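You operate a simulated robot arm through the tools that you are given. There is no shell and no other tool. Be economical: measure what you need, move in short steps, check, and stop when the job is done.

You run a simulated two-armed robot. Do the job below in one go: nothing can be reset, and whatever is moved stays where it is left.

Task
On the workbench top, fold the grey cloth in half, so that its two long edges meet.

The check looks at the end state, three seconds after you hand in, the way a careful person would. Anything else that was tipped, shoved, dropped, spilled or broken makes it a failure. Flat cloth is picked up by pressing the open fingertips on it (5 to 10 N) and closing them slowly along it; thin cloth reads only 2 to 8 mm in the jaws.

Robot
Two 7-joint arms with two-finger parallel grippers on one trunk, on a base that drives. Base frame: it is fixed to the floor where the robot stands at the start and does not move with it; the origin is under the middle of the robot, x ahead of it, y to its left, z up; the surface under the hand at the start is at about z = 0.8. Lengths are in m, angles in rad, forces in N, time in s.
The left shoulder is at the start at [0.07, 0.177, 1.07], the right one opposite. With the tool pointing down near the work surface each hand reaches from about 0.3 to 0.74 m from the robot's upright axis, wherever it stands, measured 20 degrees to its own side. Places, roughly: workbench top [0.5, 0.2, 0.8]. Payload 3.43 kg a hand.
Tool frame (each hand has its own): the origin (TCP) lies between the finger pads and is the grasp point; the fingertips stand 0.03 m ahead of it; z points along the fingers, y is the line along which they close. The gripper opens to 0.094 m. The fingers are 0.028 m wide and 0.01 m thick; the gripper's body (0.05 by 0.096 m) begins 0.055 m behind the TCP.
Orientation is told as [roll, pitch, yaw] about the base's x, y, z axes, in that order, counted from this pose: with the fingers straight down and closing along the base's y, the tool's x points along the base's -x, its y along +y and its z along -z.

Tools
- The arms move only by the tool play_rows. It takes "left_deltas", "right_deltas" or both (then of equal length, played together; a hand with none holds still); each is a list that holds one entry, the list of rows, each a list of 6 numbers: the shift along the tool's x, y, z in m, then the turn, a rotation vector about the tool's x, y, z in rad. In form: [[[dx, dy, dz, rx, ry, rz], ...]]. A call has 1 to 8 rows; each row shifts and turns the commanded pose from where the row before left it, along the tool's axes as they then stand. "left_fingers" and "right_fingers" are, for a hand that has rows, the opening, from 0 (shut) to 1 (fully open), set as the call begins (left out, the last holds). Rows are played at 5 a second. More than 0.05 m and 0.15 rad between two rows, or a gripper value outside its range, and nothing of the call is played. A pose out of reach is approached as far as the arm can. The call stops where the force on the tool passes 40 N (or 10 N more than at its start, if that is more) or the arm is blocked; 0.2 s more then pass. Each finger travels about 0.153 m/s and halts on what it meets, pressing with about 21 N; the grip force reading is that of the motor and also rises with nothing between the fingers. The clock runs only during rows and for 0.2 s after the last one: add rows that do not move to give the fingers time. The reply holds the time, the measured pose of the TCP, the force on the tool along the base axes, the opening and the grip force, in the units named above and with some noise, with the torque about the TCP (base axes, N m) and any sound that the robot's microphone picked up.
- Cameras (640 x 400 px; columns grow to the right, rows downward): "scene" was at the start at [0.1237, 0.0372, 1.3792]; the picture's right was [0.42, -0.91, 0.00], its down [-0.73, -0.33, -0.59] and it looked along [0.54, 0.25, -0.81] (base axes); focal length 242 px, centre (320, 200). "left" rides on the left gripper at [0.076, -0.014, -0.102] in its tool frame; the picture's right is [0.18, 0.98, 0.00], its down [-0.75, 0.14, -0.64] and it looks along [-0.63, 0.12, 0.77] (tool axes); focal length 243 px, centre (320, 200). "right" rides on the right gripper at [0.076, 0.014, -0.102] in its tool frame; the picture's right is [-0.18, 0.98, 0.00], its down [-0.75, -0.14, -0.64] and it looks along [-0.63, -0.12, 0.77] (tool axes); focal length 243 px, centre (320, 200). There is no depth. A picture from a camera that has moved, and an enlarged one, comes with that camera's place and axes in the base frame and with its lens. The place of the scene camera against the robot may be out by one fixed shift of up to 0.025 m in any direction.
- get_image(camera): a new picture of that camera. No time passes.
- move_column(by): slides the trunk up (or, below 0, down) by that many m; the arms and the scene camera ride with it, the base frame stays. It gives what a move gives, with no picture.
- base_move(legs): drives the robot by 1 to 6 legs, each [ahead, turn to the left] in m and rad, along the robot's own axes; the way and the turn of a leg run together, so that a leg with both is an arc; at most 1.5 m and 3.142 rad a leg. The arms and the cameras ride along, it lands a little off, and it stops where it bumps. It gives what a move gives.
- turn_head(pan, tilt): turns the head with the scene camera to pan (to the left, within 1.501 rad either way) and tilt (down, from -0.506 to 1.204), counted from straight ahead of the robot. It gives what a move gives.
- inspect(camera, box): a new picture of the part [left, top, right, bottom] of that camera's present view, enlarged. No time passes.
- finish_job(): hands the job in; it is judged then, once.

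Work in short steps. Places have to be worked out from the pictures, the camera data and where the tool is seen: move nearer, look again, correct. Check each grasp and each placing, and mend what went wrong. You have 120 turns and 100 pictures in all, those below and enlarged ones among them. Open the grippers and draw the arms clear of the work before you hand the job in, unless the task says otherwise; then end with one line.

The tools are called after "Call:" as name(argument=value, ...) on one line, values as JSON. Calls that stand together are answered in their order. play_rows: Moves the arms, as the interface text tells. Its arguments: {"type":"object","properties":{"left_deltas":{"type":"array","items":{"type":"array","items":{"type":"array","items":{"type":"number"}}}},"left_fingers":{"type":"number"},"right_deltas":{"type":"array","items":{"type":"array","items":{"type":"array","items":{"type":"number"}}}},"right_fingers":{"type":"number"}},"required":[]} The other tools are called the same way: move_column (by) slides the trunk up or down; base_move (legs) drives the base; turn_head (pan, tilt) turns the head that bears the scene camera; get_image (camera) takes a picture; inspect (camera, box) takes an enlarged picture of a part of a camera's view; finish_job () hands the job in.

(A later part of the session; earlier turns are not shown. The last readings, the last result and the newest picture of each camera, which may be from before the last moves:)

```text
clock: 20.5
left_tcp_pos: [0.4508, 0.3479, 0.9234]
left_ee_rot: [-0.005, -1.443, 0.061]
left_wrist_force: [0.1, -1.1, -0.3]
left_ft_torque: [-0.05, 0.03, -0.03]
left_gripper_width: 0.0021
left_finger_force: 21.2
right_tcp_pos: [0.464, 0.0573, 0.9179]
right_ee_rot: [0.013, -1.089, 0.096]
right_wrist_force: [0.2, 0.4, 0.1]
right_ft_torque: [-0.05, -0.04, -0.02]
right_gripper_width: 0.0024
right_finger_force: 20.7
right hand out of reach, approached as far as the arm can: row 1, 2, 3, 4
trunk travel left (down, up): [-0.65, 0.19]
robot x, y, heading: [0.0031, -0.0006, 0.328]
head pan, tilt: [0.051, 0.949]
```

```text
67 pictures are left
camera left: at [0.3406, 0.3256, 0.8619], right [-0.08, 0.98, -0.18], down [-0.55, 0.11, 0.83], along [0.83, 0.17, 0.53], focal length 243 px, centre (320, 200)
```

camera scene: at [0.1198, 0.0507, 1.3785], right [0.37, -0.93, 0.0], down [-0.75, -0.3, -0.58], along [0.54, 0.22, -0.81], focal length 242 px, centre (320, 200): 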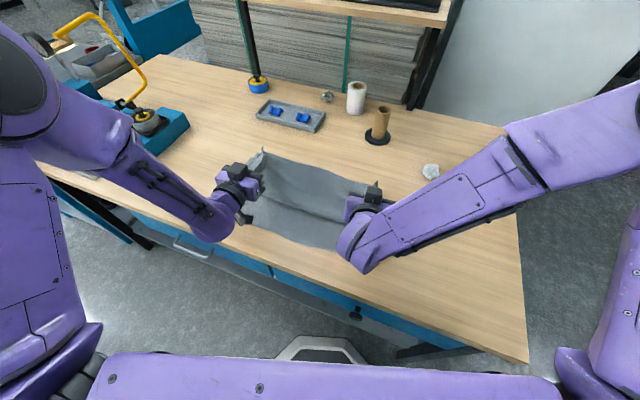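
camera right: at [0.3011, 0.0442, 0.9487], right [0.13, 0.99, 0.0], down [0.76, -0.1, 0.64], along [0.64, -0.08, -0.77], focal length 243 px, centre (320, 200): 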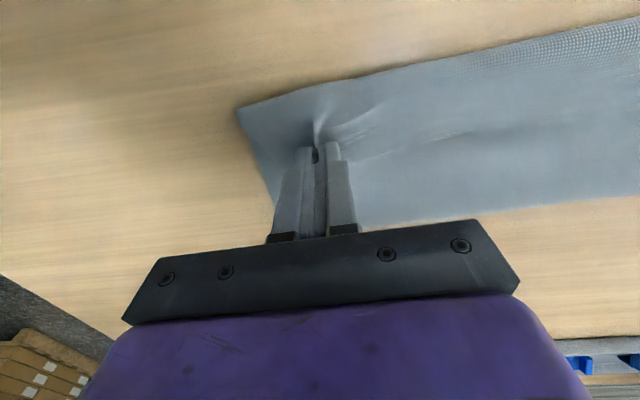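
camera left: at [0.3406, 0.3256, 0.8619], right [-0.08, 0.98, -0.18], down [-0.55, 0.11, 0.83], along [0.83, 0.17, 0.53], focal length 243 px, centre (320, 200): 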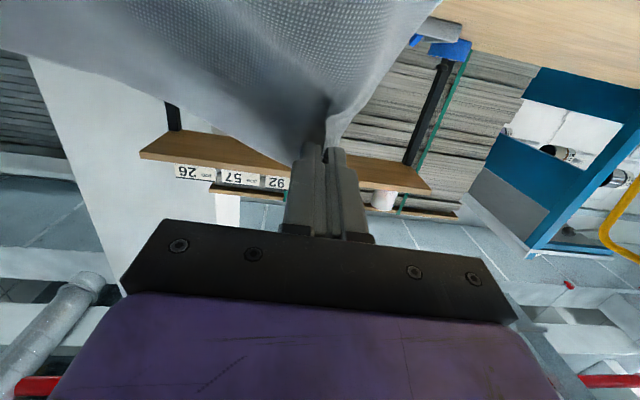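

The left hand is nearly horizontal; the right is limited at about 1.09 rad. To tip the sheet toward me without changing arm poses, I drive back 6 cm and lower the column 2 cm.

Call:
base_move(legs=[[-0.06, 0]])

Call:
move_column(by=-0.02)

Call:
get_image(camera="scene")

Call:
get_image(camera="right")

```text
clock: 21.5
left_tcp_pos: [0.396, 0.3266, 0.9256]
left_ee_rot: [-0.001, -1.443, 0.06]
left_wrist_force: [-0.1, -0.8, -0.1]
left_ft_torque: [0.01, 0.03, 0.0]
left_gripper_width: 0.0024
left_finger_force: 21.1
right_tcp_pos: [0.4082, 0.0373, 0.9181]
right_ee_rot: [0.014, -1.089, 0.095]
right_wrist_force: [-0.4, 0.2, -0.5]
right_ft_torque: [-0.05, 0.02, 0.04]
right_gripper_width: 0.0024
right_finger_force: 21.3
trunk travel left (down, up): [-0.65, 0.19]
robot x, y, heading: [-0.0545, -0.0204, 0.332]
head pan, tilt: [0.051, 0.949]
```

```text
clock: 22.1
left_tcp_pos: [0.3953, 0.328, 0.9046]
left_ee_rot: [0.001, -1.442, 0.056]
left_wrist_force: [-0.3, -0.3, 0.5]
left_ft_torque: [0.01, -0.03, 0.01]
left_gripper_width: 0.0022
left_finger_force: 21.2
right_tcp_pos: [0.4084, 0.0386, 0.8974]
right_ee_rot: [0.013, -1.088, 0.093]
right_wrist_force: [-0.5, -0.7, 0.3]
right_ft_torque: [-0.05, -0.01, 0.01]
right_gripper_width: 0.0022
right_finger_force: 21.0
trunk travel left (down, up): [-0.63, 0.21]
robot x, y, heading: [-0.0588, -0.0178, 0.334]
head pan, tilt: [0.051, 0.949]
```

```text
66 pictures are left
camera scene: at [0.0644, 0.0301, 1.3584], right [0.37, -0.93, 0.0], down [-0.75, -0.3, -0.58], along [0.54, 0.22, -0.81], focal length 242 px, centre (320, 200)
```

scene: 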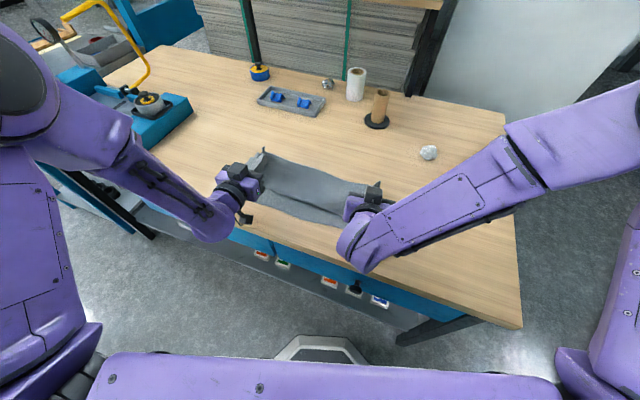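

```text
65 pictures are left
camera right: at [0.2809, 0.039, 0.8787], right [-0.02, 0.99, 0.17], down [-0.2, -0.17, 0.96], along [0.98, -0.02, 0.2], focal length 243 px, centre (320, 200)
```

right: 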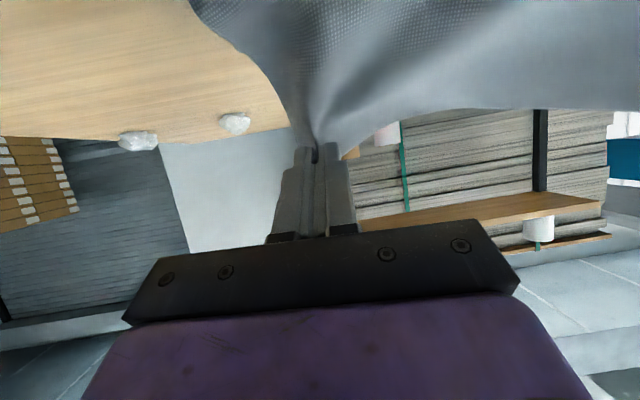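

I zoom on the cloth to see its shape.

Call:
inspect(camera="scene", box=[210, 130, 410, 260])

Call:
get_image(camera="left")

```text
3.08 times, centred on (310, 195) of scene
camera zoom: at [0.0644, 0.0301, 1.3584], right [0.37, -0.93, 0.0], down [-0.75, -0.3, -0.58], along [0.54, 0.22, -0.81], focal length 746 px, centre (351, 215)
```

zoom: 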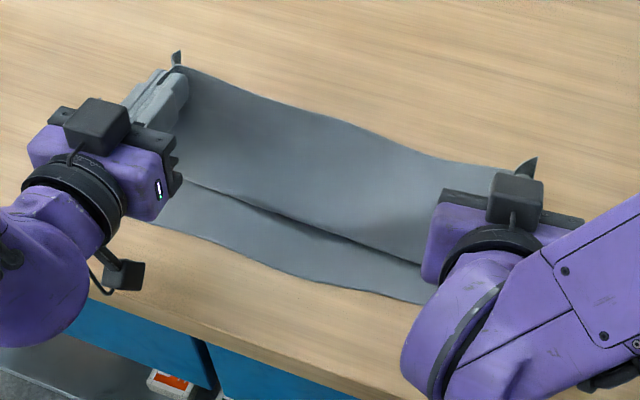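

```text
63 pictures are left
camera left: at [0.2852, 0.3052, 0.8421], right [-0.08, 0.98, -0.18], down [-0.55, 0.11, 0.83], along [0.83, 0.17, 0.53], focal length 243 px, centre (320, 200)
```

left: 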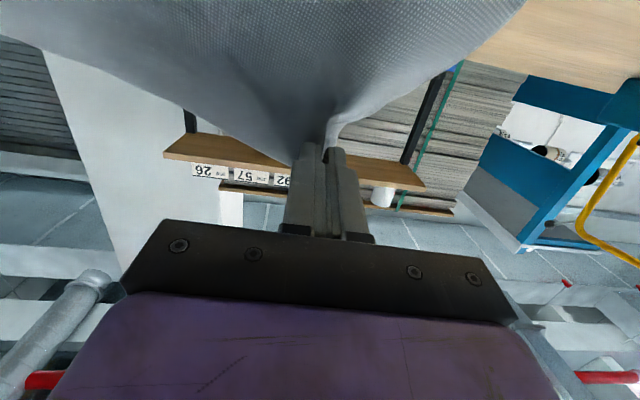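

The sheet has slack that bellies toward me, so the fold line has crept forward. I first reset both pitches to about 1.05 rad, then return to the vertical position to re-seat the fold at the middle.

Call:
play_rows(left_deltas=[[[0, 0, 0, 0, 0.13, 0], [0, 0, 0, 0, 0.13, 0], [0, 0, 0, 0, 0.13, 0], [0, 0, 0, 0, 0, 0]]], right_deltas=[[[0, 0, 0, 0, 0.13, 0], [0, 0, 0, 0, 0.13, 0], [0, 0, 0, 0, 0.13, 0], [0, 0, 0, 0, 0, 0]]])

```text
clock: 23.1
left_tcp_pos: [0.3954, 0.3281, 0.9025]
left_ee_rot: [-0.001, -1.051, 0.06]
left_wrist_force: [-0.2, -0.5, -0.5]
left_ft_torque: [0.01, -0.01, 0.01]
left_gripper_width: 0.0023
left_finger_force: 21.3
right_tcp_pos: [0.4091, 0.0372, 0.8977]
right_ee_rot: [0.01, -0.698, 0.1]
right_wrist_force: [-0.4, 0.2, 0.9]
right_ft_torque: [-0.01, -0.02, 0.03]
right_gripper_width: 0.0021
right_finger_force: 20.7
trunk travel left (down, up): [-0.63, 0.21]
robot x, y, heading: [-0.0544, -0.0213, 0.331]
head pan, tilt: [0.051, 0.949]
```

Call:
play_rows(left_deltas=[[[-0.0202, 0.0049, 0.0103, 0, 0, 0], [-0.0202, 0.0049, 0.0103, 0, 0, 0], [-0.0202, 0.0049, 0.0103, 0, 0, 0], [0, 0, 0, 0, 0, 0], [0, 0, 0, 0, 0, 0], [0, 0, 0, 0, 0, 0]]], right_deltas=[[[-0.031, -0.0013, 0.0042, 0, 0, 0], [-0.031, -0.0013, 0.0042, 0, 0, 0], [-0.031, -0.0013, 0.0042, 0, 0, 0], [0, 0, 0, 0, -0.12, 0], [0, 0, 0, 0, -0.12, 0], [0, 0, 0, 0, -0.11, 0]]])

Call:
inspect(camera="scene", box=[200, 120, 420, 260])

Call:
get_image(camera="left")

Call:
get_image(camera="right")

```text
clock: 24.5
left_tcp_pos: [0.4523, 0.3448, 0.9411]
left_ee_rot: [0.001, -1.051, 0.056]
left_wrist_force: [0.2, -2.9, -0.7]
left_ft_torque: [-0.06, 0.0, -0.04]
left_gripper_width: 0.0024
left_finger_force: 21.1
right_tcp_pos: [0.4896, 0.0413, 0.9486]
right_ee_rot: [0.013, -1.049, 0.096]
right_wrist_force: [0.6, 2.8, -0.4]
right_ft_torque: [0.09, 0.03, 0.06]
right_gripper_width: 0.0021
right_finger_force: 21.6
trunk travel left (down, up): [-0.63, 0.21]
robot x, y, heading: [-0.0586, -0.0227, 0.332]
head pan, tilt: [0.051, 0.949]
```

```text
2.86 times, centred on (310, 190) of scene
camera zoom: at [0.0662, 0.0299, 1.3582], right [0.37, -0.93, 0.0], down [-0.76, -0.3, -0.58], along [0.54, 0.22, -0.81], focal length 692 px, centre (349, 229)
```

zoom: 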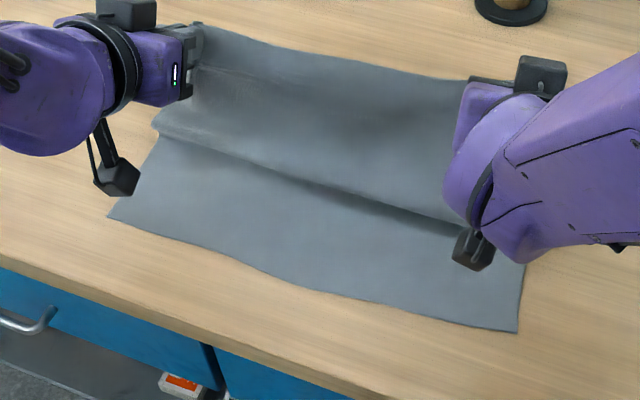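

```text
61 pictures are left
camera left: at [0.3265, 0.3219, 0.9265], right [-0.15, 0.98, -0.16], down [-0.19, 0.13, 0.97], along [0.97, 0.17, 0.17], focal length 243 px, centre (320, 200)
```

left: 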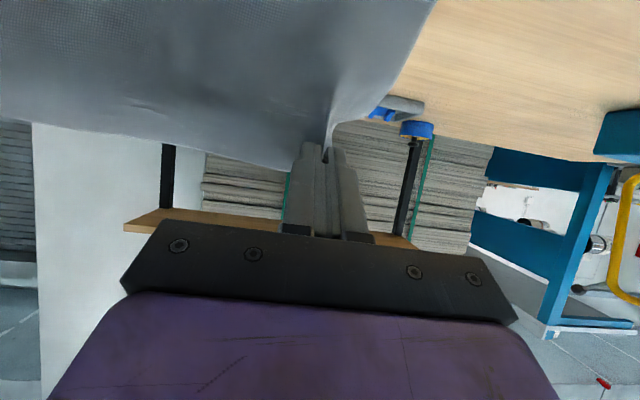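

```text
60 pictures are left
camera right: at [0.3612, 0.042, 0.9335], right [-0.01, 0.99, 0.17], down [-0.17, -0.17, 0.97], along [0.99, -0.01, 0.17], focal length 243 px, centre (320, 200)
```

right: 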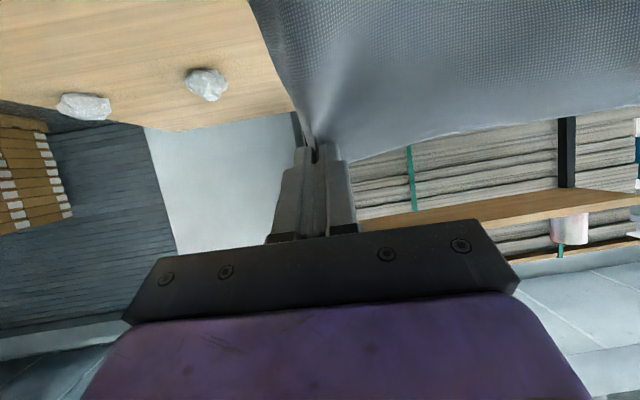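

The fold line is re-seated near the middle (x about 0.48 left, 0.50 right) with the sheet hanging over it. Now I swing down a nearly taut arc with the hands kept pitched.

Call:
play_rows(left_deltas=[[[0.0229, 0, -0.0197, 0, 0, 0], [0.0229, 0, -0.0197, 0, 0, 0], [0.0253, 0, -0.008, 0, 0, 0], [0.0253, 0, -0.008, 0, 0, 0], [0, 0, 0, 0, 0, 0]]], right_deltas=[[[0.0298, 0, -0.0242, 0, 0, 0], [0.0298, 0, -0.0242, 0, 0, 0], [0.0253, 0, -0.008, 0, 0, 0], [0.0253, 0, -0.008, 0, 0, 0], [0, 0, 0, 0, 0, 0]]])

Call:
inspect(camera="scene", box=[200, 120, 420, 260])

Call:
get_image(camera="left")

Call:
get_image(camera="right")

```text
clock: 25.7
left_tcp_pos: [0.3561, 0.3399, 0.8856]
left_ee_rot: [-0.003, -1.052, 0.06]
left_wrist_force: [0.8, -5.7, 0.2]
left_ft_torque: [-0.12, 0.03, -0.15]
left_gripper_width: 0.0024
left_finger_force: 21.2
right_tcp_pos: [0.3766, 0.0327, 0.8845]
right_ee_rot: [0.012, -1.05, 0.096]
right_wrist_force: [-0.9, 6.3, 0.6]
right_ft_torque: [0.17, 0.0, 0.14]
right_gripper_width: 0.0025
right_finger_force: 20.7
trunk travel left (down, up): [-0.63, 0.21]
robot x, y, heading: [-0.0544, -0.0201, 0.329]
head pan, tilt: [0.051, 0.949]
```

```text
2.86 times, centred on (310, 190) of scene
camera zoom: at [0.0639, 0.0327, 1.3584], right [0.37, -0.93, 0.0], down [-0.75, -0.3, -0.58], along [0.54, 0.22, -0.81], focal length 692 px, centre (349, 229)
```

zoom: 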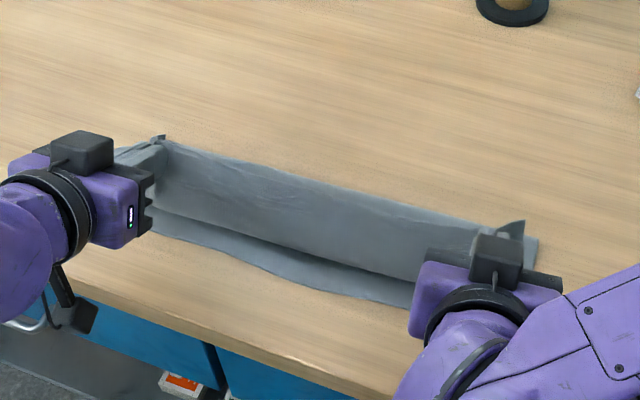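

```text
58 pictures are left
camera left: at [0.2295, 0.3187, 0.8696], right [-0.15, 0.98, -0.16], down [-0.19, 0.13, 0.97], along [0.97, 0.17, 0.17], focal length 243 px, centre (320, 200)
```

left: 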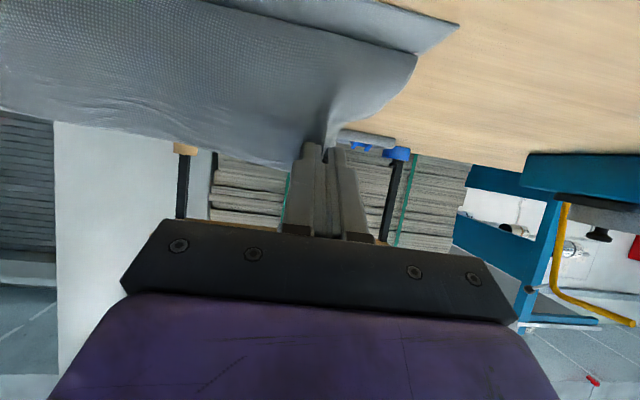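

```text
57 pictures are left
camera right: at [0.2479, 0.0338, 0.8711], right [-0.01, 0.99, 0.17], down [-0.17, -0.17, 0.97], along [0.99, -0.01, 0.17], focal length 243 px, centre (320, 200)
```

right: 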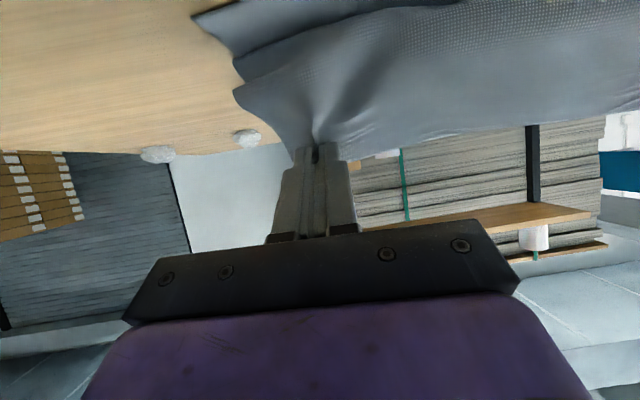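

The sheet now stands near-vertical just behind the near edge with the free edge on top. I pull it toward me by driving back 5 cm so it leans over, before letting it fall.

Call:
base_move(legs=[[-0.05, 0]])

Call:
play_rows(left_deltas=[[[0.004, 0.008, -0.005, 0, 0, 0], [0.004, 0.008, -0.005, 0, 0, 0], [0, 0, 0, 0, 0, 0]]], right_deltas=[[[0.004, 0.008, -0.005, 0, 0, 0], [0.004, 0.008, -0.005, 0, 0, 0], [0, 0, 0, 0, 0, 0]]])

Call:
get_image(camera="scene")

Call:
get_image(camera="left")

Call:
get_image(camera="right")

```text
clock: 26.6
left_tcp_pos: [0.3088, 0.3243, 0.8849]
left_ee_rot: [0.0, -1.051, 0.057]
left_wrist_force: [0.3, -6.5, -0.8]
left_ft_torque: [-0.14, 0.04, -0.17]
left_gripper_width: 0.0025
left_finger_force: 20.4
right_tcp_pos: [0.3292, 0.0154, 0.885]
right_ee_rot: [0.013, -1.049, 0.096]
right_wrist_force: [-1.4, 6.8, 0.0]
right_ft_torque: [0.18, 0.01, 0.14]
right_gripper_width: 0.0021
right_finger_force: 21.1
trunk travel left (down, up): [-0.63, 0.21]
robot x, y, heading: [-0.1024, -0.0373, 0.33]
head pan, tilt: [0.051, 0.949]
```

```text
clock: 27.4
left_tcp_pos: [0.2951, 0.3393, 0.8833]
left_ee_rot: [-0.001, -1.049, 0.058]
left_wrist_force: [0.3, -9.2, 0.0]
left_ft_torque: [-0.19, 0.01, -0.18]
left_gripper_width: 0.0024
left_finger_force: 20.9
right_tcp_pos: [0.3163, 0.0304, 0.8834]
right_ee_rot: [0.016, -1.048, 0.092]
right_wrist_force: [-0.8, 8.0, -0.1]
right_ft_torque: [0.21, 0.02, 0.17]
right_gripper_width: 0.0024
right_finger_force: 20.8
trunk travel left (down, up): [-0.63, 0.21]
robot x, y, heading: [-0.1099, -0.0354, 0.331]
head pan, tilt: [0.051, 0.949]
```

```text
56 pictures are left
camera scene: at [0.019, 0.0146, 1.3582], right [0.37, -0.93, 0.0], down [-0.75, -0.3, -0.58], along [0.54, 0.22, -0.81], focal length 242 px, centre (320, 200)
```

scene: 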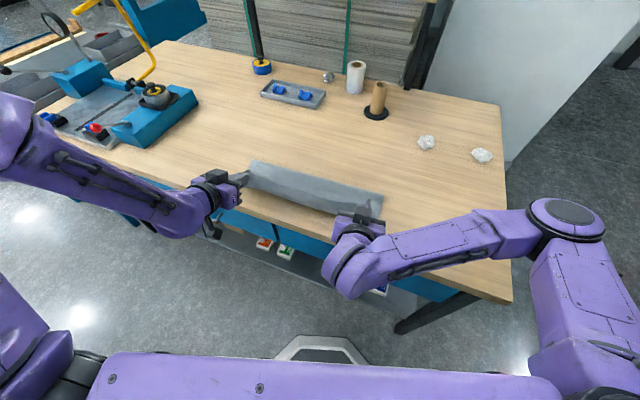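

```text
55 pictures are left
camera left: at [0.1695, 0.317, 0.8683], right [-0.15, 0.98, -0.16], down [-0.19, 0.13, 0.97], along [0.97, 0.17, 0.17], focal length 243 px, centre (320, 200)
```

left: 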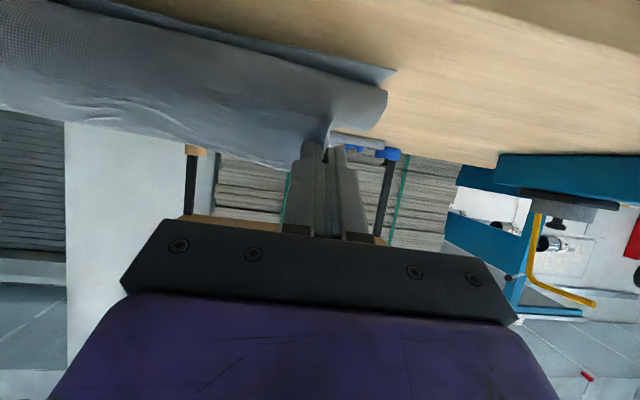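

```text
54 pictures are left
camera right: at [0.188, 0.0311, 0.8687], right [-0.01, 0.99, 0.17], down [-0.16, -0.17, 0.97], along [0.99, -0.01, 0.16], focal length 243 px, centre (320, 200)
```

right: 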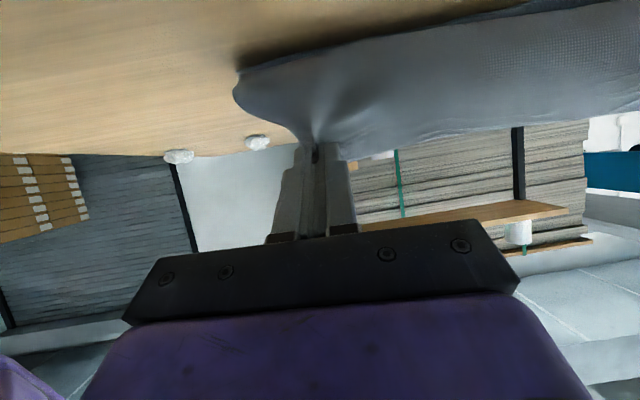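

The sheet now overhangs the near edge. I try to pitch both further to about 1.45 rad so the flap tips past vertical on release.

Call:
play_rows(left_deltas=[[[0, 0, 0, 0, -0.13, 0], [0, 0, 0, 0, -0.13, 0], [0, 0, 0, 0, -0.13, 0], [0, 0, 0, 0, 0, 0]]], right_deltas=[[[0, 0, 0, 0, -0.13, 0], [0, 0, 0, 0, -0.13, 0], [0, 0, 0, 0, -0.13, 0], [0, 0, 0, 0, 0, 0]]])

Call:
inspect(camera="scene", box=[200, 120, 420, 260])

Call:
get_image(camera="left")

```text
clock: 28.4
left_tcp_pos: [0.2949, 0.3397, 0.8832]
left_ee_rot: [0.003, -1.441, 0.055]
left_wrist_force: [1.0, -8.1, -0.7]
left_ft_torque: [-0.09, 0.0, -0.24]
left_gripper_width: 0.0021
left_finger_force: 21.1
right_tcp_pos: [0.3203, 0.0282, 0.88]
right_ee_rot: [0.056, -1.439, 0.053]
right_wrist_force: [-1.1, 8.6, 0.4]
right_ft_torque: [0.11, -0.01, 0.25]
right_gripper_width: 0.0023
right_finger_force: 21.8
right hand out of reach, approached as far as the arm can: row 2
trunk travel left (down, up): [-0.63, 0.21]
robot x, y, heading: [-0.1037, -0.0332, 0.335]
head pan, tilt: [0.051, 0.949]
```

```text
2.86 times, centred on (310, 190) of scene
camera zoom: at [0.0179, 0.0143, 1.3583], right [0.37, -0.93, 0.0], down [-0.75, -0.3, -0.58], along [0.54, 0.22, -0.81], focal length 692 px, centre (349, 229)
```

zoom: 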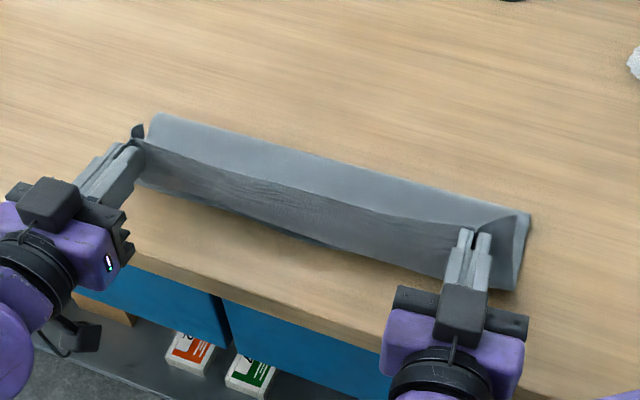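

```text
52 pictures are left
camera left: at [0.1844, 0.3173, 0.8208], right [-0.08, 0.98, -0.18], down [-0.55, 0.11, 0.83], along [0.83, 0.17, 0.53], focal length 243 px, centre (320, 200)
```

left: 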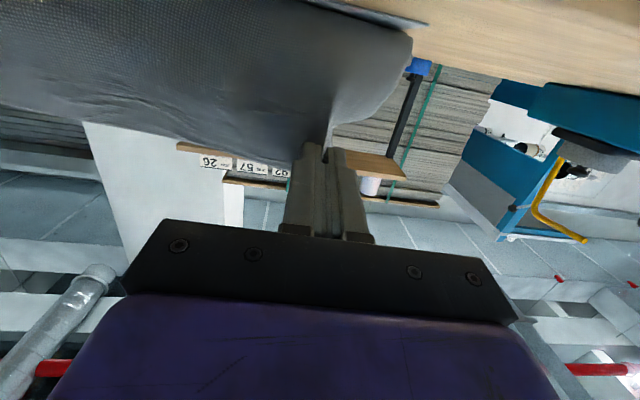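

Both hands are now level and the near side is clear of the bench for the cameras. I drive back 3 cm more and lower about 4.5 cm so the edge is let go close to the table.

Call:
base_move(legs=[[-0.03, 0]])

Call:
play_rows(left_deltas=[[[0.015, 0.004, 0.002, 0, 0, 0], [0.015, 0.004, 0.002, 0, 0, 0], [0.012, 0, 0.002, 0, 0, 0], [0, 0, 0, 0, 0, 0]]], right_deltas=[[[0.015, 0.004, 0.002, 0, 0, 0], [0.015, 0.004, 0.002, 0, 0, 0], [0.012, 0, 0.002, 0, 0, 0], [0, 0, 0, 0, 0, 0]]])

Call:
inspect(camera="scene", box=[200, 120, 420, 260])

Call:
get_image(camera="right")

```text
clock: 29.3
left_tcp_pos: [0.2672, 0.3292, 0.8831]
left_ee_rot: [0.001, -1.443, 0.057]
left_wrist_force: [0.7, -9.2, -0.5]
left_ft_torque: [-0.08, 0.02, -0.26]
left_gripper_width: 0.0024
left_finger_force: 20.9
right_tcp_pos: [0.2928, 0.0193, 0.8807]
right_ee_rot: [0.053, -1.441, 0.054]
right_wrist_force: [-0.3, 8.4, 0.2]
right_ft_torque: [0.15, 0.02, 0.24]
right_gripper_width: 0.0023
right_finger_force: 21.2
trunk travel left (down, up): [-0.63, 0.21]
robot x, y, heading: [-0.1319, -0.0485, 0.33]
head pan, tilt: [0.051, 0.949]
```

```text
clock: 30.3
left_tcp_pos: [0.2675, 0.337, 0.8413]
left_ee_rot: [0.001, -1.442, 0.058]
left_wrist_force: [1.0, -8.9, 0.0]
left_ft_torque: [-0.09, 0.02, -0.27]
left_gripper_width: 0.0023
left_finger_force: 20.6
right_tcp_pos: [0.2919, 0.0264, 0.8375]
right_ee_rot: [0.059, -1.441, 0.048]
right_wrist_force: [-0.5, 8.3, 0.0]
right_ft_torque: [0.1, 0.02, 0.24]
right_gripper_width: 0.0024
right_finger_force: 21.2
trunk travel left (down, up): [-0.63, 0.21]
robot x, y, heading: [-0.1259, -0.0477, 0.329]
head pan, tilt: [0.051, 0.949]
```

```text
2.86 times, centred on (310, 190) of scene
camera zoom: at [-0.0103, 0.0047, 1.3583], right [0.37, -0.93, 0.0], down [-0.75, -0.3, -0.58], along [0.54, 0.22, -0.81], focal length 692 px, centre (349, 229)
```

zoom: 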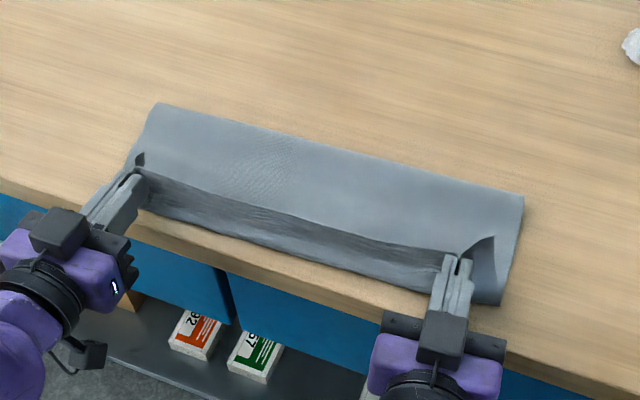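

```text
50 pictures are left
camera right: at [0.1789, 0.0304, 0.7773], right [-0.08, 0.98, 0.19], down [-0.52, -0.2, 0.83], along [0.85, -0.03, 0.52], focal length 243 px, centre (320, 200)
```

right: 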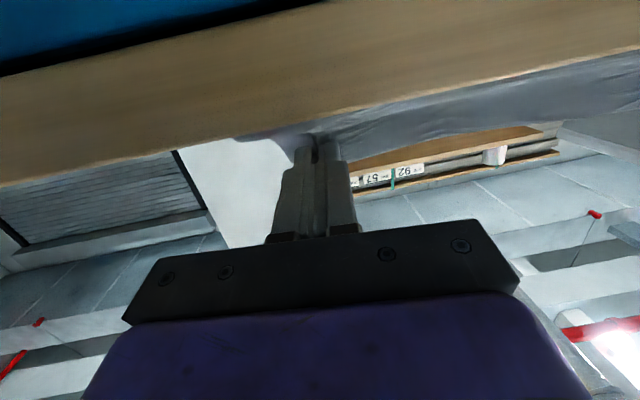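

Edge now stands only about 3 cm above the bench. I pitch a little more (to about 1.7 rad) so the edge leans toward me.

Call:
play_rows(left_deltas=[[[0, 0, 0, 0, -0.13, 0], [0, 0, 0, 0, -0.13, 0], [0, 0, 0, 0, 0, 0]]], right_deltas=[[[0, 0, 0, 0, -0.13, 0], [0, 0, 0, 0, -0.13, 0], [0, 0, 0, 0, 0, 0]]])

Call:
inspect(camera="scene", box=[200, 120, 420, 260])

```text
clock: 31.1
left_tcp_pos: [0.2682, 0.337, 0.8413]
left_ee_rot: [3.138, -1.438, -3.081]
left_wrist_force: [0.3, -8.7, -0.3]
left_ft_torque: [-0.01, 0.01, -0.29]
left_gripper_width: 0.0025
left_finger_force: 20.9
right_tcp_pos: [0.2928, 0.0276, 0.8379]
right_ee_rot: [3.085, -1.438, -2.98]
right_wrist_force: [-0.9, 8.1, 0.1]
right_ft_torque: [0.06, -0.02, 0.24]
right_gripper_width: 0.0025
right_finger_force: 20.4
trunk travel left (down, up): [-0.63, 0.21]
robot x, y, heading: [-0.1331, -0.0475, 0.332]
head pan, tilt: [0.051, 0.949]
```

```text
2.86 times, centred on (310, 190) of scene
camera zoom: at [-0.01, 0.0044, 1.3583], right [0.37, -0.93, 0.0], down [-0.75, -0.3, -0.58], along [0.54, 0.22, -0.81], focal length 692 px, centre (349, 229)
```

zoom: 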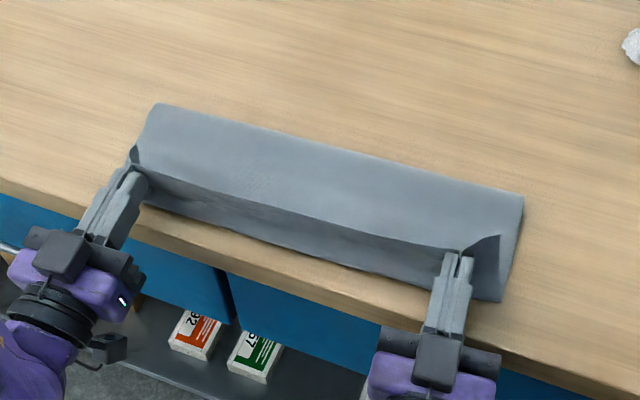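

Edge is past vertical now. I open the fingers moderately and look before withdrawing.

Call:
play_rows(left_deltas=[[[0, 0, 0, 0, 0, 0], [0, 0, -0.004, 0, 0, 0], [0, 0, 0, 0, 0, 0]]], right_deltas=[[[0, 0, 0, 0, 0, 0], [0, 0, -0.004, 0, 0, 0], [0, 0, 0, 0, 0, 0]]], left_fingers=0.3, right_fingers=0.3)

Call:
inspect(camera="scene", box=[200, 120, 420, 260])

```text
clock: 31.9
left_tcp_pos: [0.2627, 0.3362, 0.8408]
left_ee_rot: [3.142, -1.442, -3.083]
left_wrist_force: [0.6, 0.1, -0.8]
left_ft_torque: [-0.02, 0.03, 0.02]
left_gripper_width: 0.0284
left_finger_force: 0.0
right_tcp_pos: [0.2896, 0.0268, 0.8374]
right_ee_rot: [3.084, -1.443, -2.98]
right_wrist_force: [-0.5, -0.9, -0.4]
right_ft_torque: [-0.03, 0.02, 0.02]
right_gripper_width: 0.0283
right_finger_force: 0.0
trunk travel left (down, up): [-0.63, 0.21]
robot x, y, heading: [-0.1261, -0.0481, 0.333]
head pan, tilt: [0.051, 0.949]
```

```text
2.86 times, centred on (310, 190) of scene
camera zoom: at [-0.0097, 0.0048, 1.3583], right [0.37, -0.93, 0.0], down [-0.75, -0.3, -0.58], along [0.54, 0.22, -0.81], focal length 692 px, centre (349, 229)
```

zoom: 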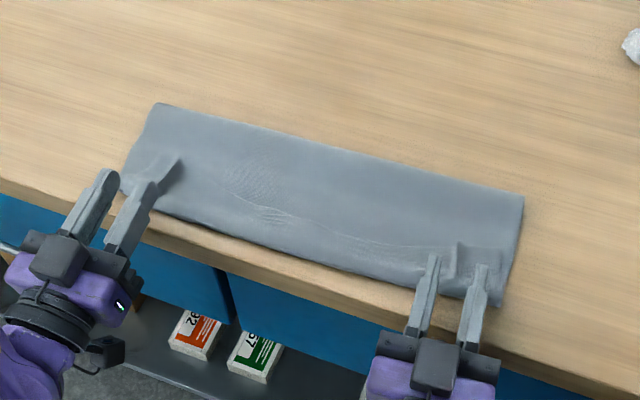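

The flap fell away from me, leaving a doubled-back flap because there was slack. I'll regrip the edge and repeat with a taut arc from this backed-off stance; first I look closely at the ridges near the fingers.

Call:
inspect(camera="scene", box=[220, 145, 320, 210])

Call:
inspect(camera="scene", box=[310, 175, 410, 240])

```text
6.15 times, centred on (270, 178) of scene
camera zoom: at [-0.0097, 0.0048, 1.3583], right [0.37, -0.93, 0.0], down [-0.75, -0.3, -0.58], along [0.54, 0.22, -0.81], focal length 1491 px, centre (628, 338)
```

zoom: 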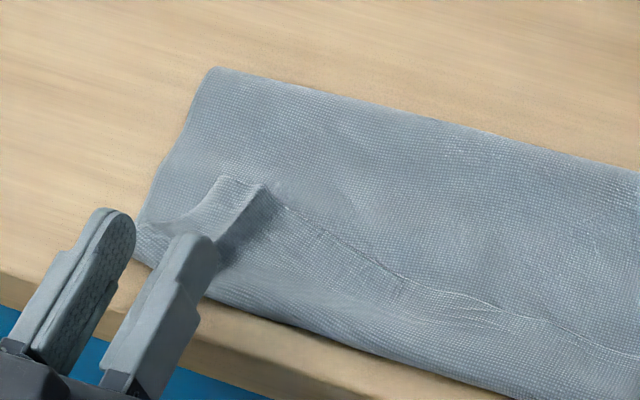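

```text
6.15 times, centred on (360, 208) of scene
camera zoom: at [-0.0097, 0.0048, 1.3583], right [0.37, -0.93, 0.0], down [-0.75, -0.3, -0.58], along [0.54, 0.22, -0.81], focal length 1491 px, centre (74, 154)
```

zoom: 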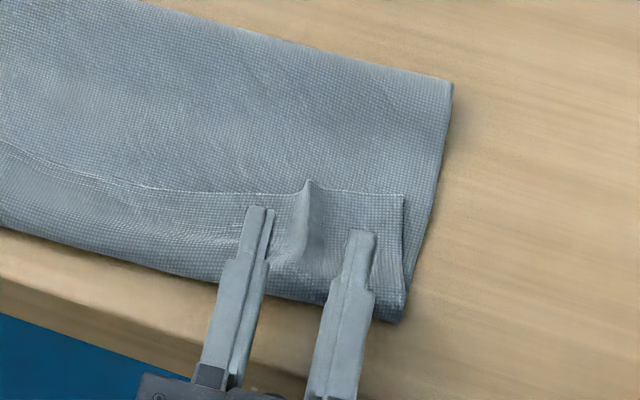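

The picture shows the free edge clearly at x about 0.35 with small upstanding ridges at y about 0.34 and 0.04. I withdraw, raise and pitch the hands back down to vertical.

Call:
play_rows(left_deltas=[[[0, 0, -0.02, 0, 0, 0], [0, 0, -0.02, 0, 0, 0], [-0.04, 0, 0, 0, 0, 0], [-0.04, 0, 0, 0, 0, 0], [0, 0, 0, 0, 0.14, 0], [0, 0, 0, 0, 0.14, 0], [0, 0, 0, 0, 0.14, 0], [0, 0, 0, 0, 0.14, 0]]], right_deltas=[[[0, 0, -0.02, 0, 0, 0], [0, 0, -0.02, 0, 0, 0], [-0.04, 0, 0, 0, 0, 0], [-0.04, 0, 0, 0, 0, 0], [0, 0, 0, 0, 0.14, 0], [0, 0, 0, 0, 0.14, 0], [0, 0, 0, 0, 0.14, 0], [0, 0, 0, 0, 0.14, 0]]])

Call:
play_rows(left_deltas=[[[0, 0, 0, 0, 0.14, 0], [0, 0, 0, 0, 0.14, 0], [0, 0, 0, 0, 0.14, 0], [0, 0, 0, 0, 0.14, 0], [0, 0, 0, 0, 0.14, 0], [0, 0, 0, 0, 0.14, 0], [0, 0, 0, 0, 0.14, 0], [0, 0, 0, 0, 0.14, 0]]], right_deltas=[[[0, 0, 0, 0, 0.14, 0], [0, 0, 0, 0, 0.14, 0], [0, 0, 0, 0, 0.14, 0], [0, 0, 0, 0, 0.14, 0], [0, 0, 0, 0, 0.14, 0], [0, 0, 0, 0, 0.14, 0], [0, 0, 0, 0, 0.14, 0], [0, 0, 0, 0, 0.14, 0]]])

Call:
get_image(camera="scene")

Call:
get_image(camera="left")

Call:
get_image(camera="right")

```text
clock: 33.7
left_tcp_pos: [0.2355, 0.3477, 0.9001]
left_ee_rot: [-0.001, -1.14, 0.059]
left_wrist_force: [0.1, 0.3, -0.1]
left_ft_torque: [-0.02, -0.04, -0.01]
left_gripper_width: 0.0281
left_finger_force: 0.0
left hand out of reach, approached as far as the arm can: row 5, 6, 7
right_tcp_pos: [0.2424, 0.0223, 0.9132]
right_ee_rot: [0.014, -1.137, 0.093]
right_wrist_force: [-0.4, 0.1, 0.1]
right_ft_torque: [0.05, -0.03, 0.01]
right_gripper_width: 0.0282
right_finger_force: 0.1
right hand out of reach, approached as far as the arm can: row 4
trunk travel left (down, up): [-0.63, 0.21]
robot x, y, heading: [-0.1317, -0.0433, 0.331]
head pan, tilt: [0.051, 0.949]
```

```text
clock: 34.7
left_tcp_pos: [0.2353, 0.349, 0.8998]
left_ee_rot: [-0.002, -0.603, 0.06]
left_wrist_force: [0.0, -0.3, 0.1]
left_ft_torque: [-0.02, -0.03, 0.02]
left_gripper_width: 0.0281
left_finger_force: 0.1
right_tcp_pos: [0.2593, -0.0164, 0.8732]
right_ee_rot: [-0.28, -0.65, 0.26]
right_wrist_force: [0.4, -0.1, 0.2]
right_ft_torque: [0.02, 0.02, 0.03]
right_gripper_width: 0.0281
right_finger_force: 0.1
right hand out of reach, approached as far as the arm can: row 4, 5
trunk travel left (down, up): [-0.63, 0.21]
robot x, y, heading: [-0.1279, -0.0425, 0.33]
head pan, tilt: [0.051, 0.949]
stopped in row 5 (right hand): the arm was blocked; the commanded pose is now the measured one
```

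```text
45 pictures are left
camera scene: at [-0.0098, 0.0051, 1.3583], right [0.37, -0.93, 0.0], down [-0.75, -0.3, -0.58], along [0.54, 0.22, -0.81], focal length 242 px, centre (320, 200)
```

scene: 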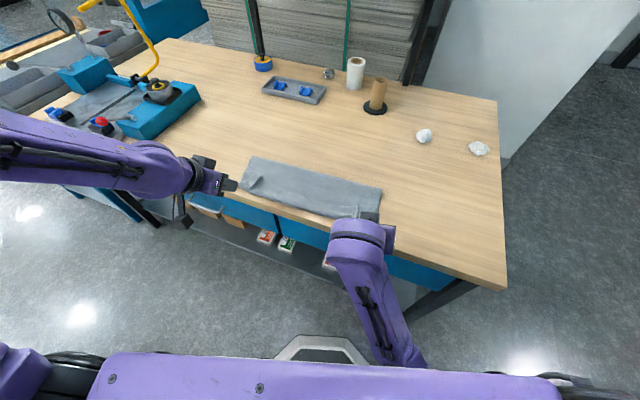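

```text
44 pictures are left
camera left: at [0.1151, 0.3263, 0.9412], right [-0.21, 0.97, -0.11], down [0.25, 0.16, 0.96], along [0.95, 0.17, -0.27], focal length 243 px, centre (320, 200)
```

left: 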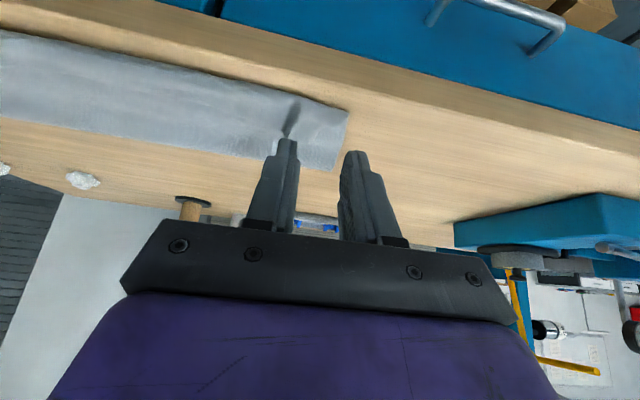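

```text
43 pictures are left
camera right: at [0.135, -0.0064, 0.9026], right [0.06, 0.99, -0.11], down [0.18, 0.09, 0.98], along [0.98, -0.08, -0.18], focal length 243 px, centre (320, 200)
```

right: 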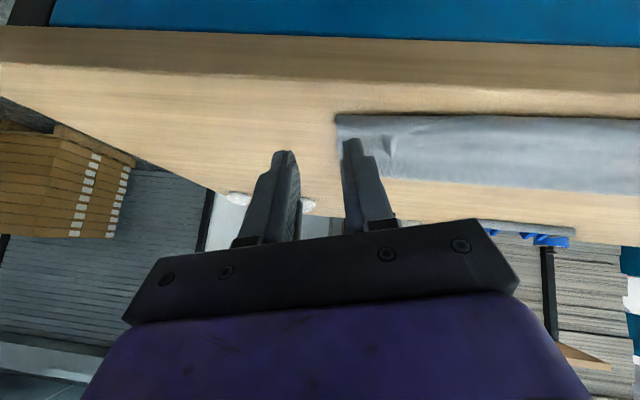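

The right arm hit a joint bind close to the body. I move both hands forward and up, where there is more room, and finish the left hand's pitch.

Call:
play_rows(left_deltas=[[[-0.03, 0, 0.004, 0, 0, 0], [-0.03, 0, 0.004, 0, 0, 0], [-0.03, 0, 0.004, 0, 0, 0], [0, 0, 0, 0, 0.15, 0], [0, 0, 0, 0, 0.15, 0], [0, 0, 0, 0, 0.15, 0], [0, 0, 0, 0, 0.15, 0]]], right_deltas=[[[-0.035, 0.003, 0, 0, 0, 0], [-0.035, 0.003, 0, 0, 0, 0], [-0.035, 0.003, 0, 0, 0, 0], [0, 0, 0, 0, 0, 0], [0, 0, 0, 0, 0, 0], [0, 0, 0, 0, 0, 0], [0, 0, 0, 0, 0, 0]]])

```text
clock: 35.4
left_tcp_pos: [0.2906, 0.351, 0.93]
left_ee_rot: [-0.002, -0.604, 0.063]
left_wrist_force: [-0.8, -0.1, 0.0]
left_ft_torque: [-0.02, 0.05, -0.01]
left_gripper_width: 0.0283
left_finger_force: 0.1
right_tcp_pos: [0.3317, -0.0331, 0.8871]
right_ee_rot: [-0.501, -0.635, 0.353]
right_wrist_force: [0.1, 0.9, 0.7]
right_ft_torque: [-0.01, -0.01, -0.01]
right_gripper_width: 0.028
right_finger_force: 0.0
right hand out of reach, approached as far as the arm can: row 3
trunk travel left (down, up): [-0.63, 0.21]
robot x, y, heading: [-0.1347, -0.0474, 0.334]
head pan, tilt: [0.051, 0.949]
stopped in row 3 (right hand): the arm was blocked; the commanded pose is now the measured one
```

Call:
get_image(camera="scene")

Call:
get_image(camera="right")

```text
42 pictures are left
camera scene: at [-0.0091, 0.0047, 1.3582], right [0.37, -0.93, 0.0], down [-0.75, -0.3, -0.58], along [0.54, 0.22, -0.81], focal length 242 px, centre (320, 200)
```

scene: 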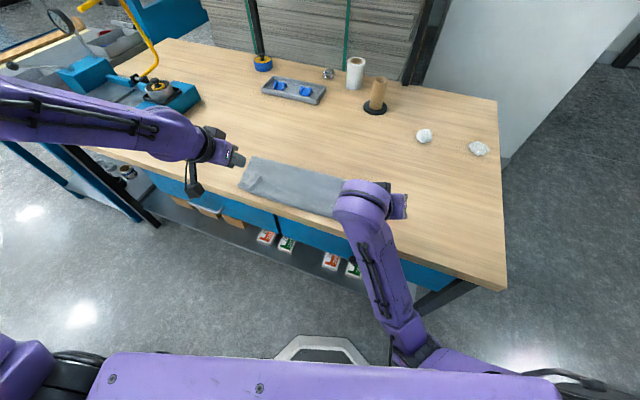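

```text
41 pictures are left
camera right: at [0.2059, -0.014, 0.9097], right [0.1, 0.96, -0.27], down [0.15, 0.25, 0.96], along [0.98, -0.14, -0.12], focal length 243 px, centre (320, 200)
```

right: 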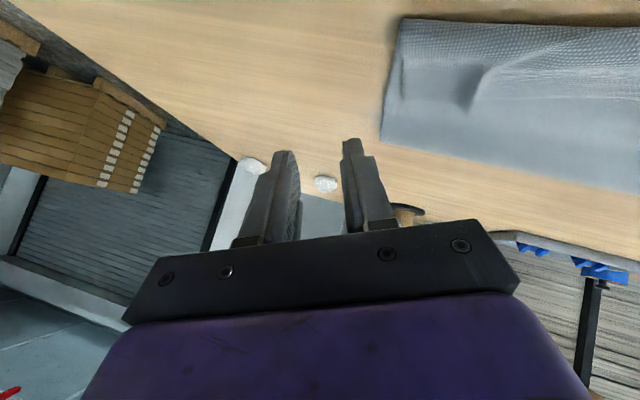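

The right elbow has dropped low by the base. I raise the right hand and unroll it to recover its posture.

Call:
play_rows(right_deltas=[[[-0.032, -0.0137, -0.0127, 0, 0, 0], [-0.032, -0.0137, -0.0127, 0, 0, 0], [-0.032, -0.0137, -0.0127, 0, 0, 0], [0, 0, 0, 0, 0, 0]]])

Call:
play_rows(right_deltas=[[[0, 0, 0, -0.094, -0.005, 0.082], [0, 0, 0, -0.094, -0.005, 0.082], [0, 0, 0, -0.094, -0.005, 0.082], [0, 0, 0, -0.094, -0.005, 0.082]]])

Call:
play_rows(left_deltas=[[[0, 0, 0, 0, 0.15, 0], [0, 0, 0, 0, 0.15, 0], [0, 0, 0, 0, 0.15, 0], [0, 0, 0, 0, 0.15, 0]]])

```text
clock: 36.0
left_tcp_pos: [0.2908, 0.3519, 0.9291]
left_ee_rot: [-0.003, -0.604, 0.061]
left_wrist_force: [0.8, -1.2, -0.7]
left_ft_torque: [0.01, 0.0, 0.02]
left_gripper_width: 0.0284
left_finger_force: 0.2
right_tcp_pos: [0.351, -0.0526, 0.9132]
right_ee_rot: [-0.691, -0.622, 0.421]
right_wrist_force: [0.2, -0.9, 0.4]
right_ft_torque: [-0.01, -0.02, 0.0]
right_gripper_width: 0.0283
right_finger_force: 0.1
right hand out of reach, approached as far as the arm can: row 1, 2, 3
trunk travel left (down, up): [-0.63, 0.21]
robot x, y, heading: [-0.13, -0.0409, 0.335]
head pan, tilt: [0.051, 0.949]
stopped in row 3 (right hand): the arm was blocked; the commanded pose is now the measured one
```

```text
clock: 37.0
left_tcp_pos: [0.2915, 0.3508, 0.9286]
left_ee_rot: [-0.003, -0.604, 0.061]
left_wrist_force: [-0.7, 0.7, -0.4]
left_ft_torque: [0.05, -0.02, -0.01]
left_gripper_width: 0.028
left_finger_force: 0.1
right_tcp_pos: [0.3296, -0.0448, 0.8971]
right_ee_rot: [-0.058, -0.762, 0.032]
right_wrist_force: [0.0, -0.2, 0.3]
right_ft_torque: [0.0, 0.02, 0.0]
right_gripper_width: 0.0281
right_finger_force: 0.1
right hand out of reach, approached as far as the arm can: row 1, 2, 3
trunk travel left (down, up): [-0.63, 0.21]
robot x, y, heading: [-0.1322, -0.0446, 0.333]
head pan, tilt: [0.051, 0.949]
```

```text
clock: 38.0
left_tcp_pos: [0.292, 0.3517, 0.9276]
left_ee_rot: [-0.005, -0.004, 0.061]
left_wrist_force: [0.4, -0.2, -0.4]
left_ft_torque: [-0.02, 0.0, -0.02]
left_gripper_width: 0.0281
left_finger_force: 0.1
right_tcp_pos: [0.3307, -0.0453, 0.8982]
right_ee_rot: [-0.061, -0.761, 0.034]
right_wrist_force: [1.1, -0.4, 0.1]
right_ft_torque: [0.01, 0.0, -0.01]
right_gripper_width: 0.0281
right_finger_force: 0.1
trunk travel left (down, up): [-0.63, 0.21]
robot x, y, heading: [-0.1311, -0.0455, 0.33]
head pan, tilt: [0.051, 0.949]
```

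Right hand is straight again. I move it forward, up and outward, then pitch toward vertical.

Call:
play_rows(right_deltas=[[[-0.031, -0.01, 0.006, 0, 0, 0], [-0.031, -0.01, 0.006, 0, 0, 0], [-0.031, -0.01, 0.006, 0, 0, 0], [0, 0, 0, 0, 0, 0]]])

Call:
play_rows(right_deltas=[[[0, 0, 0, 0, 0.12, 0], [0, 0, 0, 0, 0.12, 0], [0, 0, 0, 0, 0.12, 0], [0, 0, 0, 0, 0.12, 0]]])

Call:
get_image(camera="scene")

```text
clock: 39.0
left_tcp_pos: [0.2914, 0.3513, 0.9285]
left_ee_rot: [-0.004, -0.007, 0.06]
left_wrist_force: [-0.2, 0.2, -0.9]
left_ft_torque: [-0.02, 0.0, -0.05]
left_gripper_width: 0.0282
left_finger_force: 0.1
right_tcp_pos: [0.4046, -0.0685, 0.9302]
right_ee_rot: [-0.059, -0.759, 0.034]
right_wrist_force: [0.4, -0.3, 0.5]
right_ft_torque: [-0.01, 0.02, 0.02]
right_gripper_width: 0.0281
right_finger_force: 0.1
right hand out of reach, approached as far as the arm can: row 1
trunk travel left (down, up): [-0.63, 0.21]
robot x, y, heading: [-0.1323, -0.045, 0.328]
head pan, tilt: [0.051, 0.949]
```

```text
clock: 40.0
left_tcp_pos: [0.2911, 0.3521, 0.9276]
left_ee_rot: [-0.003, -0.006, 0.06]
left_wrist_force: [0.4, 1.1, 0.8]
left_ft_torque: [0.01, -0.01, 0.01]
left_gripper_width: 0.0283
left_finger_force: 0.0
right_tcp_pos: [0.4053, -0.0679, 0.9294]
right_ee_rot: [-0.046, -0.28, 0.005]
right_wrist_force: [0.3, -0.1, -0.7]
right_ft_torque: [0.03, -0.03, 0.01]
right_gripper_width: 0.0283
right_finger_force: 0.1
trunk travel left (down, up): [-0.63, 0.21]
robot x, y, heading: [-0.1297, -0.0443, 0.334]
head pan, tilt: [0.051, 0.949]
```

```text
40 pictures are left
camera scene: at [-0.0097, 0.005, 1.3582], right [0.37, -0.93, 0.0], down [-0.75, -0.3, -0.58], along [0.54, 0.22, -0.81], focal length 242 px, centre (320, 200)
```

scene: 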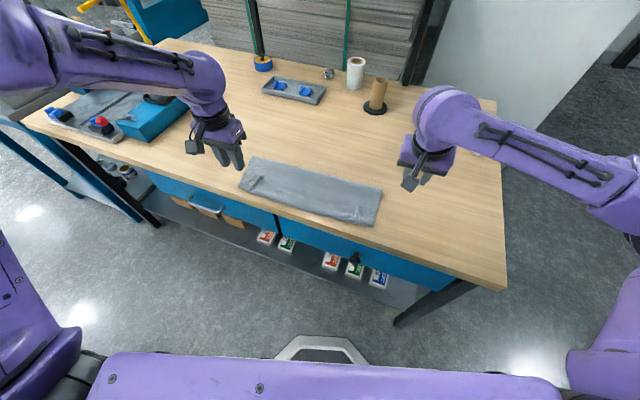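

The right elbow is out again. I bring both hands vertical above the ridges at about (0.345, 0.342) and (0.352, 0.04), and look.

Call:
play_rows(left_deltas=[[[-0.0267, -0.006, 0.014, 0, 0, 0], [-0.0267, -0.006, 0.014, 0, 0, 0], [0, 0, 0, 0, 0, 0], [0, 0, 0, 0, 0, 0], [0, 0, 0, 0, 0, 0], [0, 0, 0, 0, 0, 0]]], right_deltas=[[[0, 0, 0, -0.02, 0.14, 0], [0, 0, 0, -0.02, 0.14, 0], [0.018, 0.036, 0.01, 0, 0, 0], [0.018, 0.036, 0.01, 0, 0, 0], [0.018, 0.036, 0.01, 0, 0, -0.05], [0, 0, 0, 0, 0, 0]]], left_fingers=0.4, right_fingers=0.4)

Call:
get_image(camera="left")

Call:
get_image(camera="right")

```text
clock: 41.4
left_tcp_pos: [0.3453, 0.3402, 0.9013]
left_ee_rot: [-0.002, -0.004, 0.059]
left_wrist_force: [0.3, -1.0, 0.7]
left_ft_torque: [-0.02, 0.0, 0.01]
left_gripper_width: 0.0375
left_finger_force: 0.0
right_tcp_pos: [0.3509, 0.0403, 0.8998]
right_ee_rot: [-0.002, -0.003, 0.05]
right_wrist_force: [0.6, -0.1, 0.0]
right_ft_torque: [0.0, 0.0, 0.01]
right_gripper_width: 0.0375
right_finger_force: 0.0
trunk travel left (down, up): [-0.63, 0.21]
robot x, y, heading: [-0.1335, -0.0463, 0.332]
head pan, tilt: [0.051, 0.949]
```

```text
39 pictures are left
camera left: at [0.2693, 0.3217, 1.003], right [-0.24, 0.97, 0.0], down [0.74, 0.19, 0.65], along [0.63, 0.15, -0.76], focal length 243 px, centre (320, 200)
```

left: 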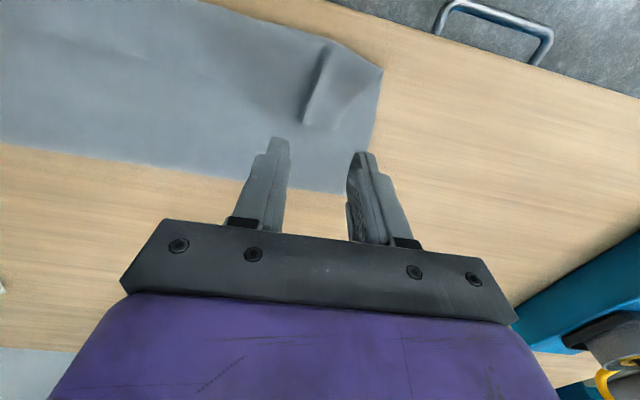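

```text
38 pictures are left
camera right: at [0.2733, 0.0516, 1.003], right [0.14, 0.99, 0.0], down [0.76, -0.1, 0.64], along [0.64, -0.09, -0.77], focal length 243 px, centre (320, 200)
```

right: 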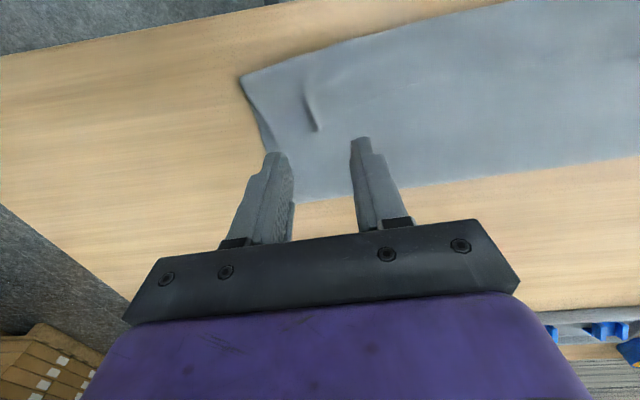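

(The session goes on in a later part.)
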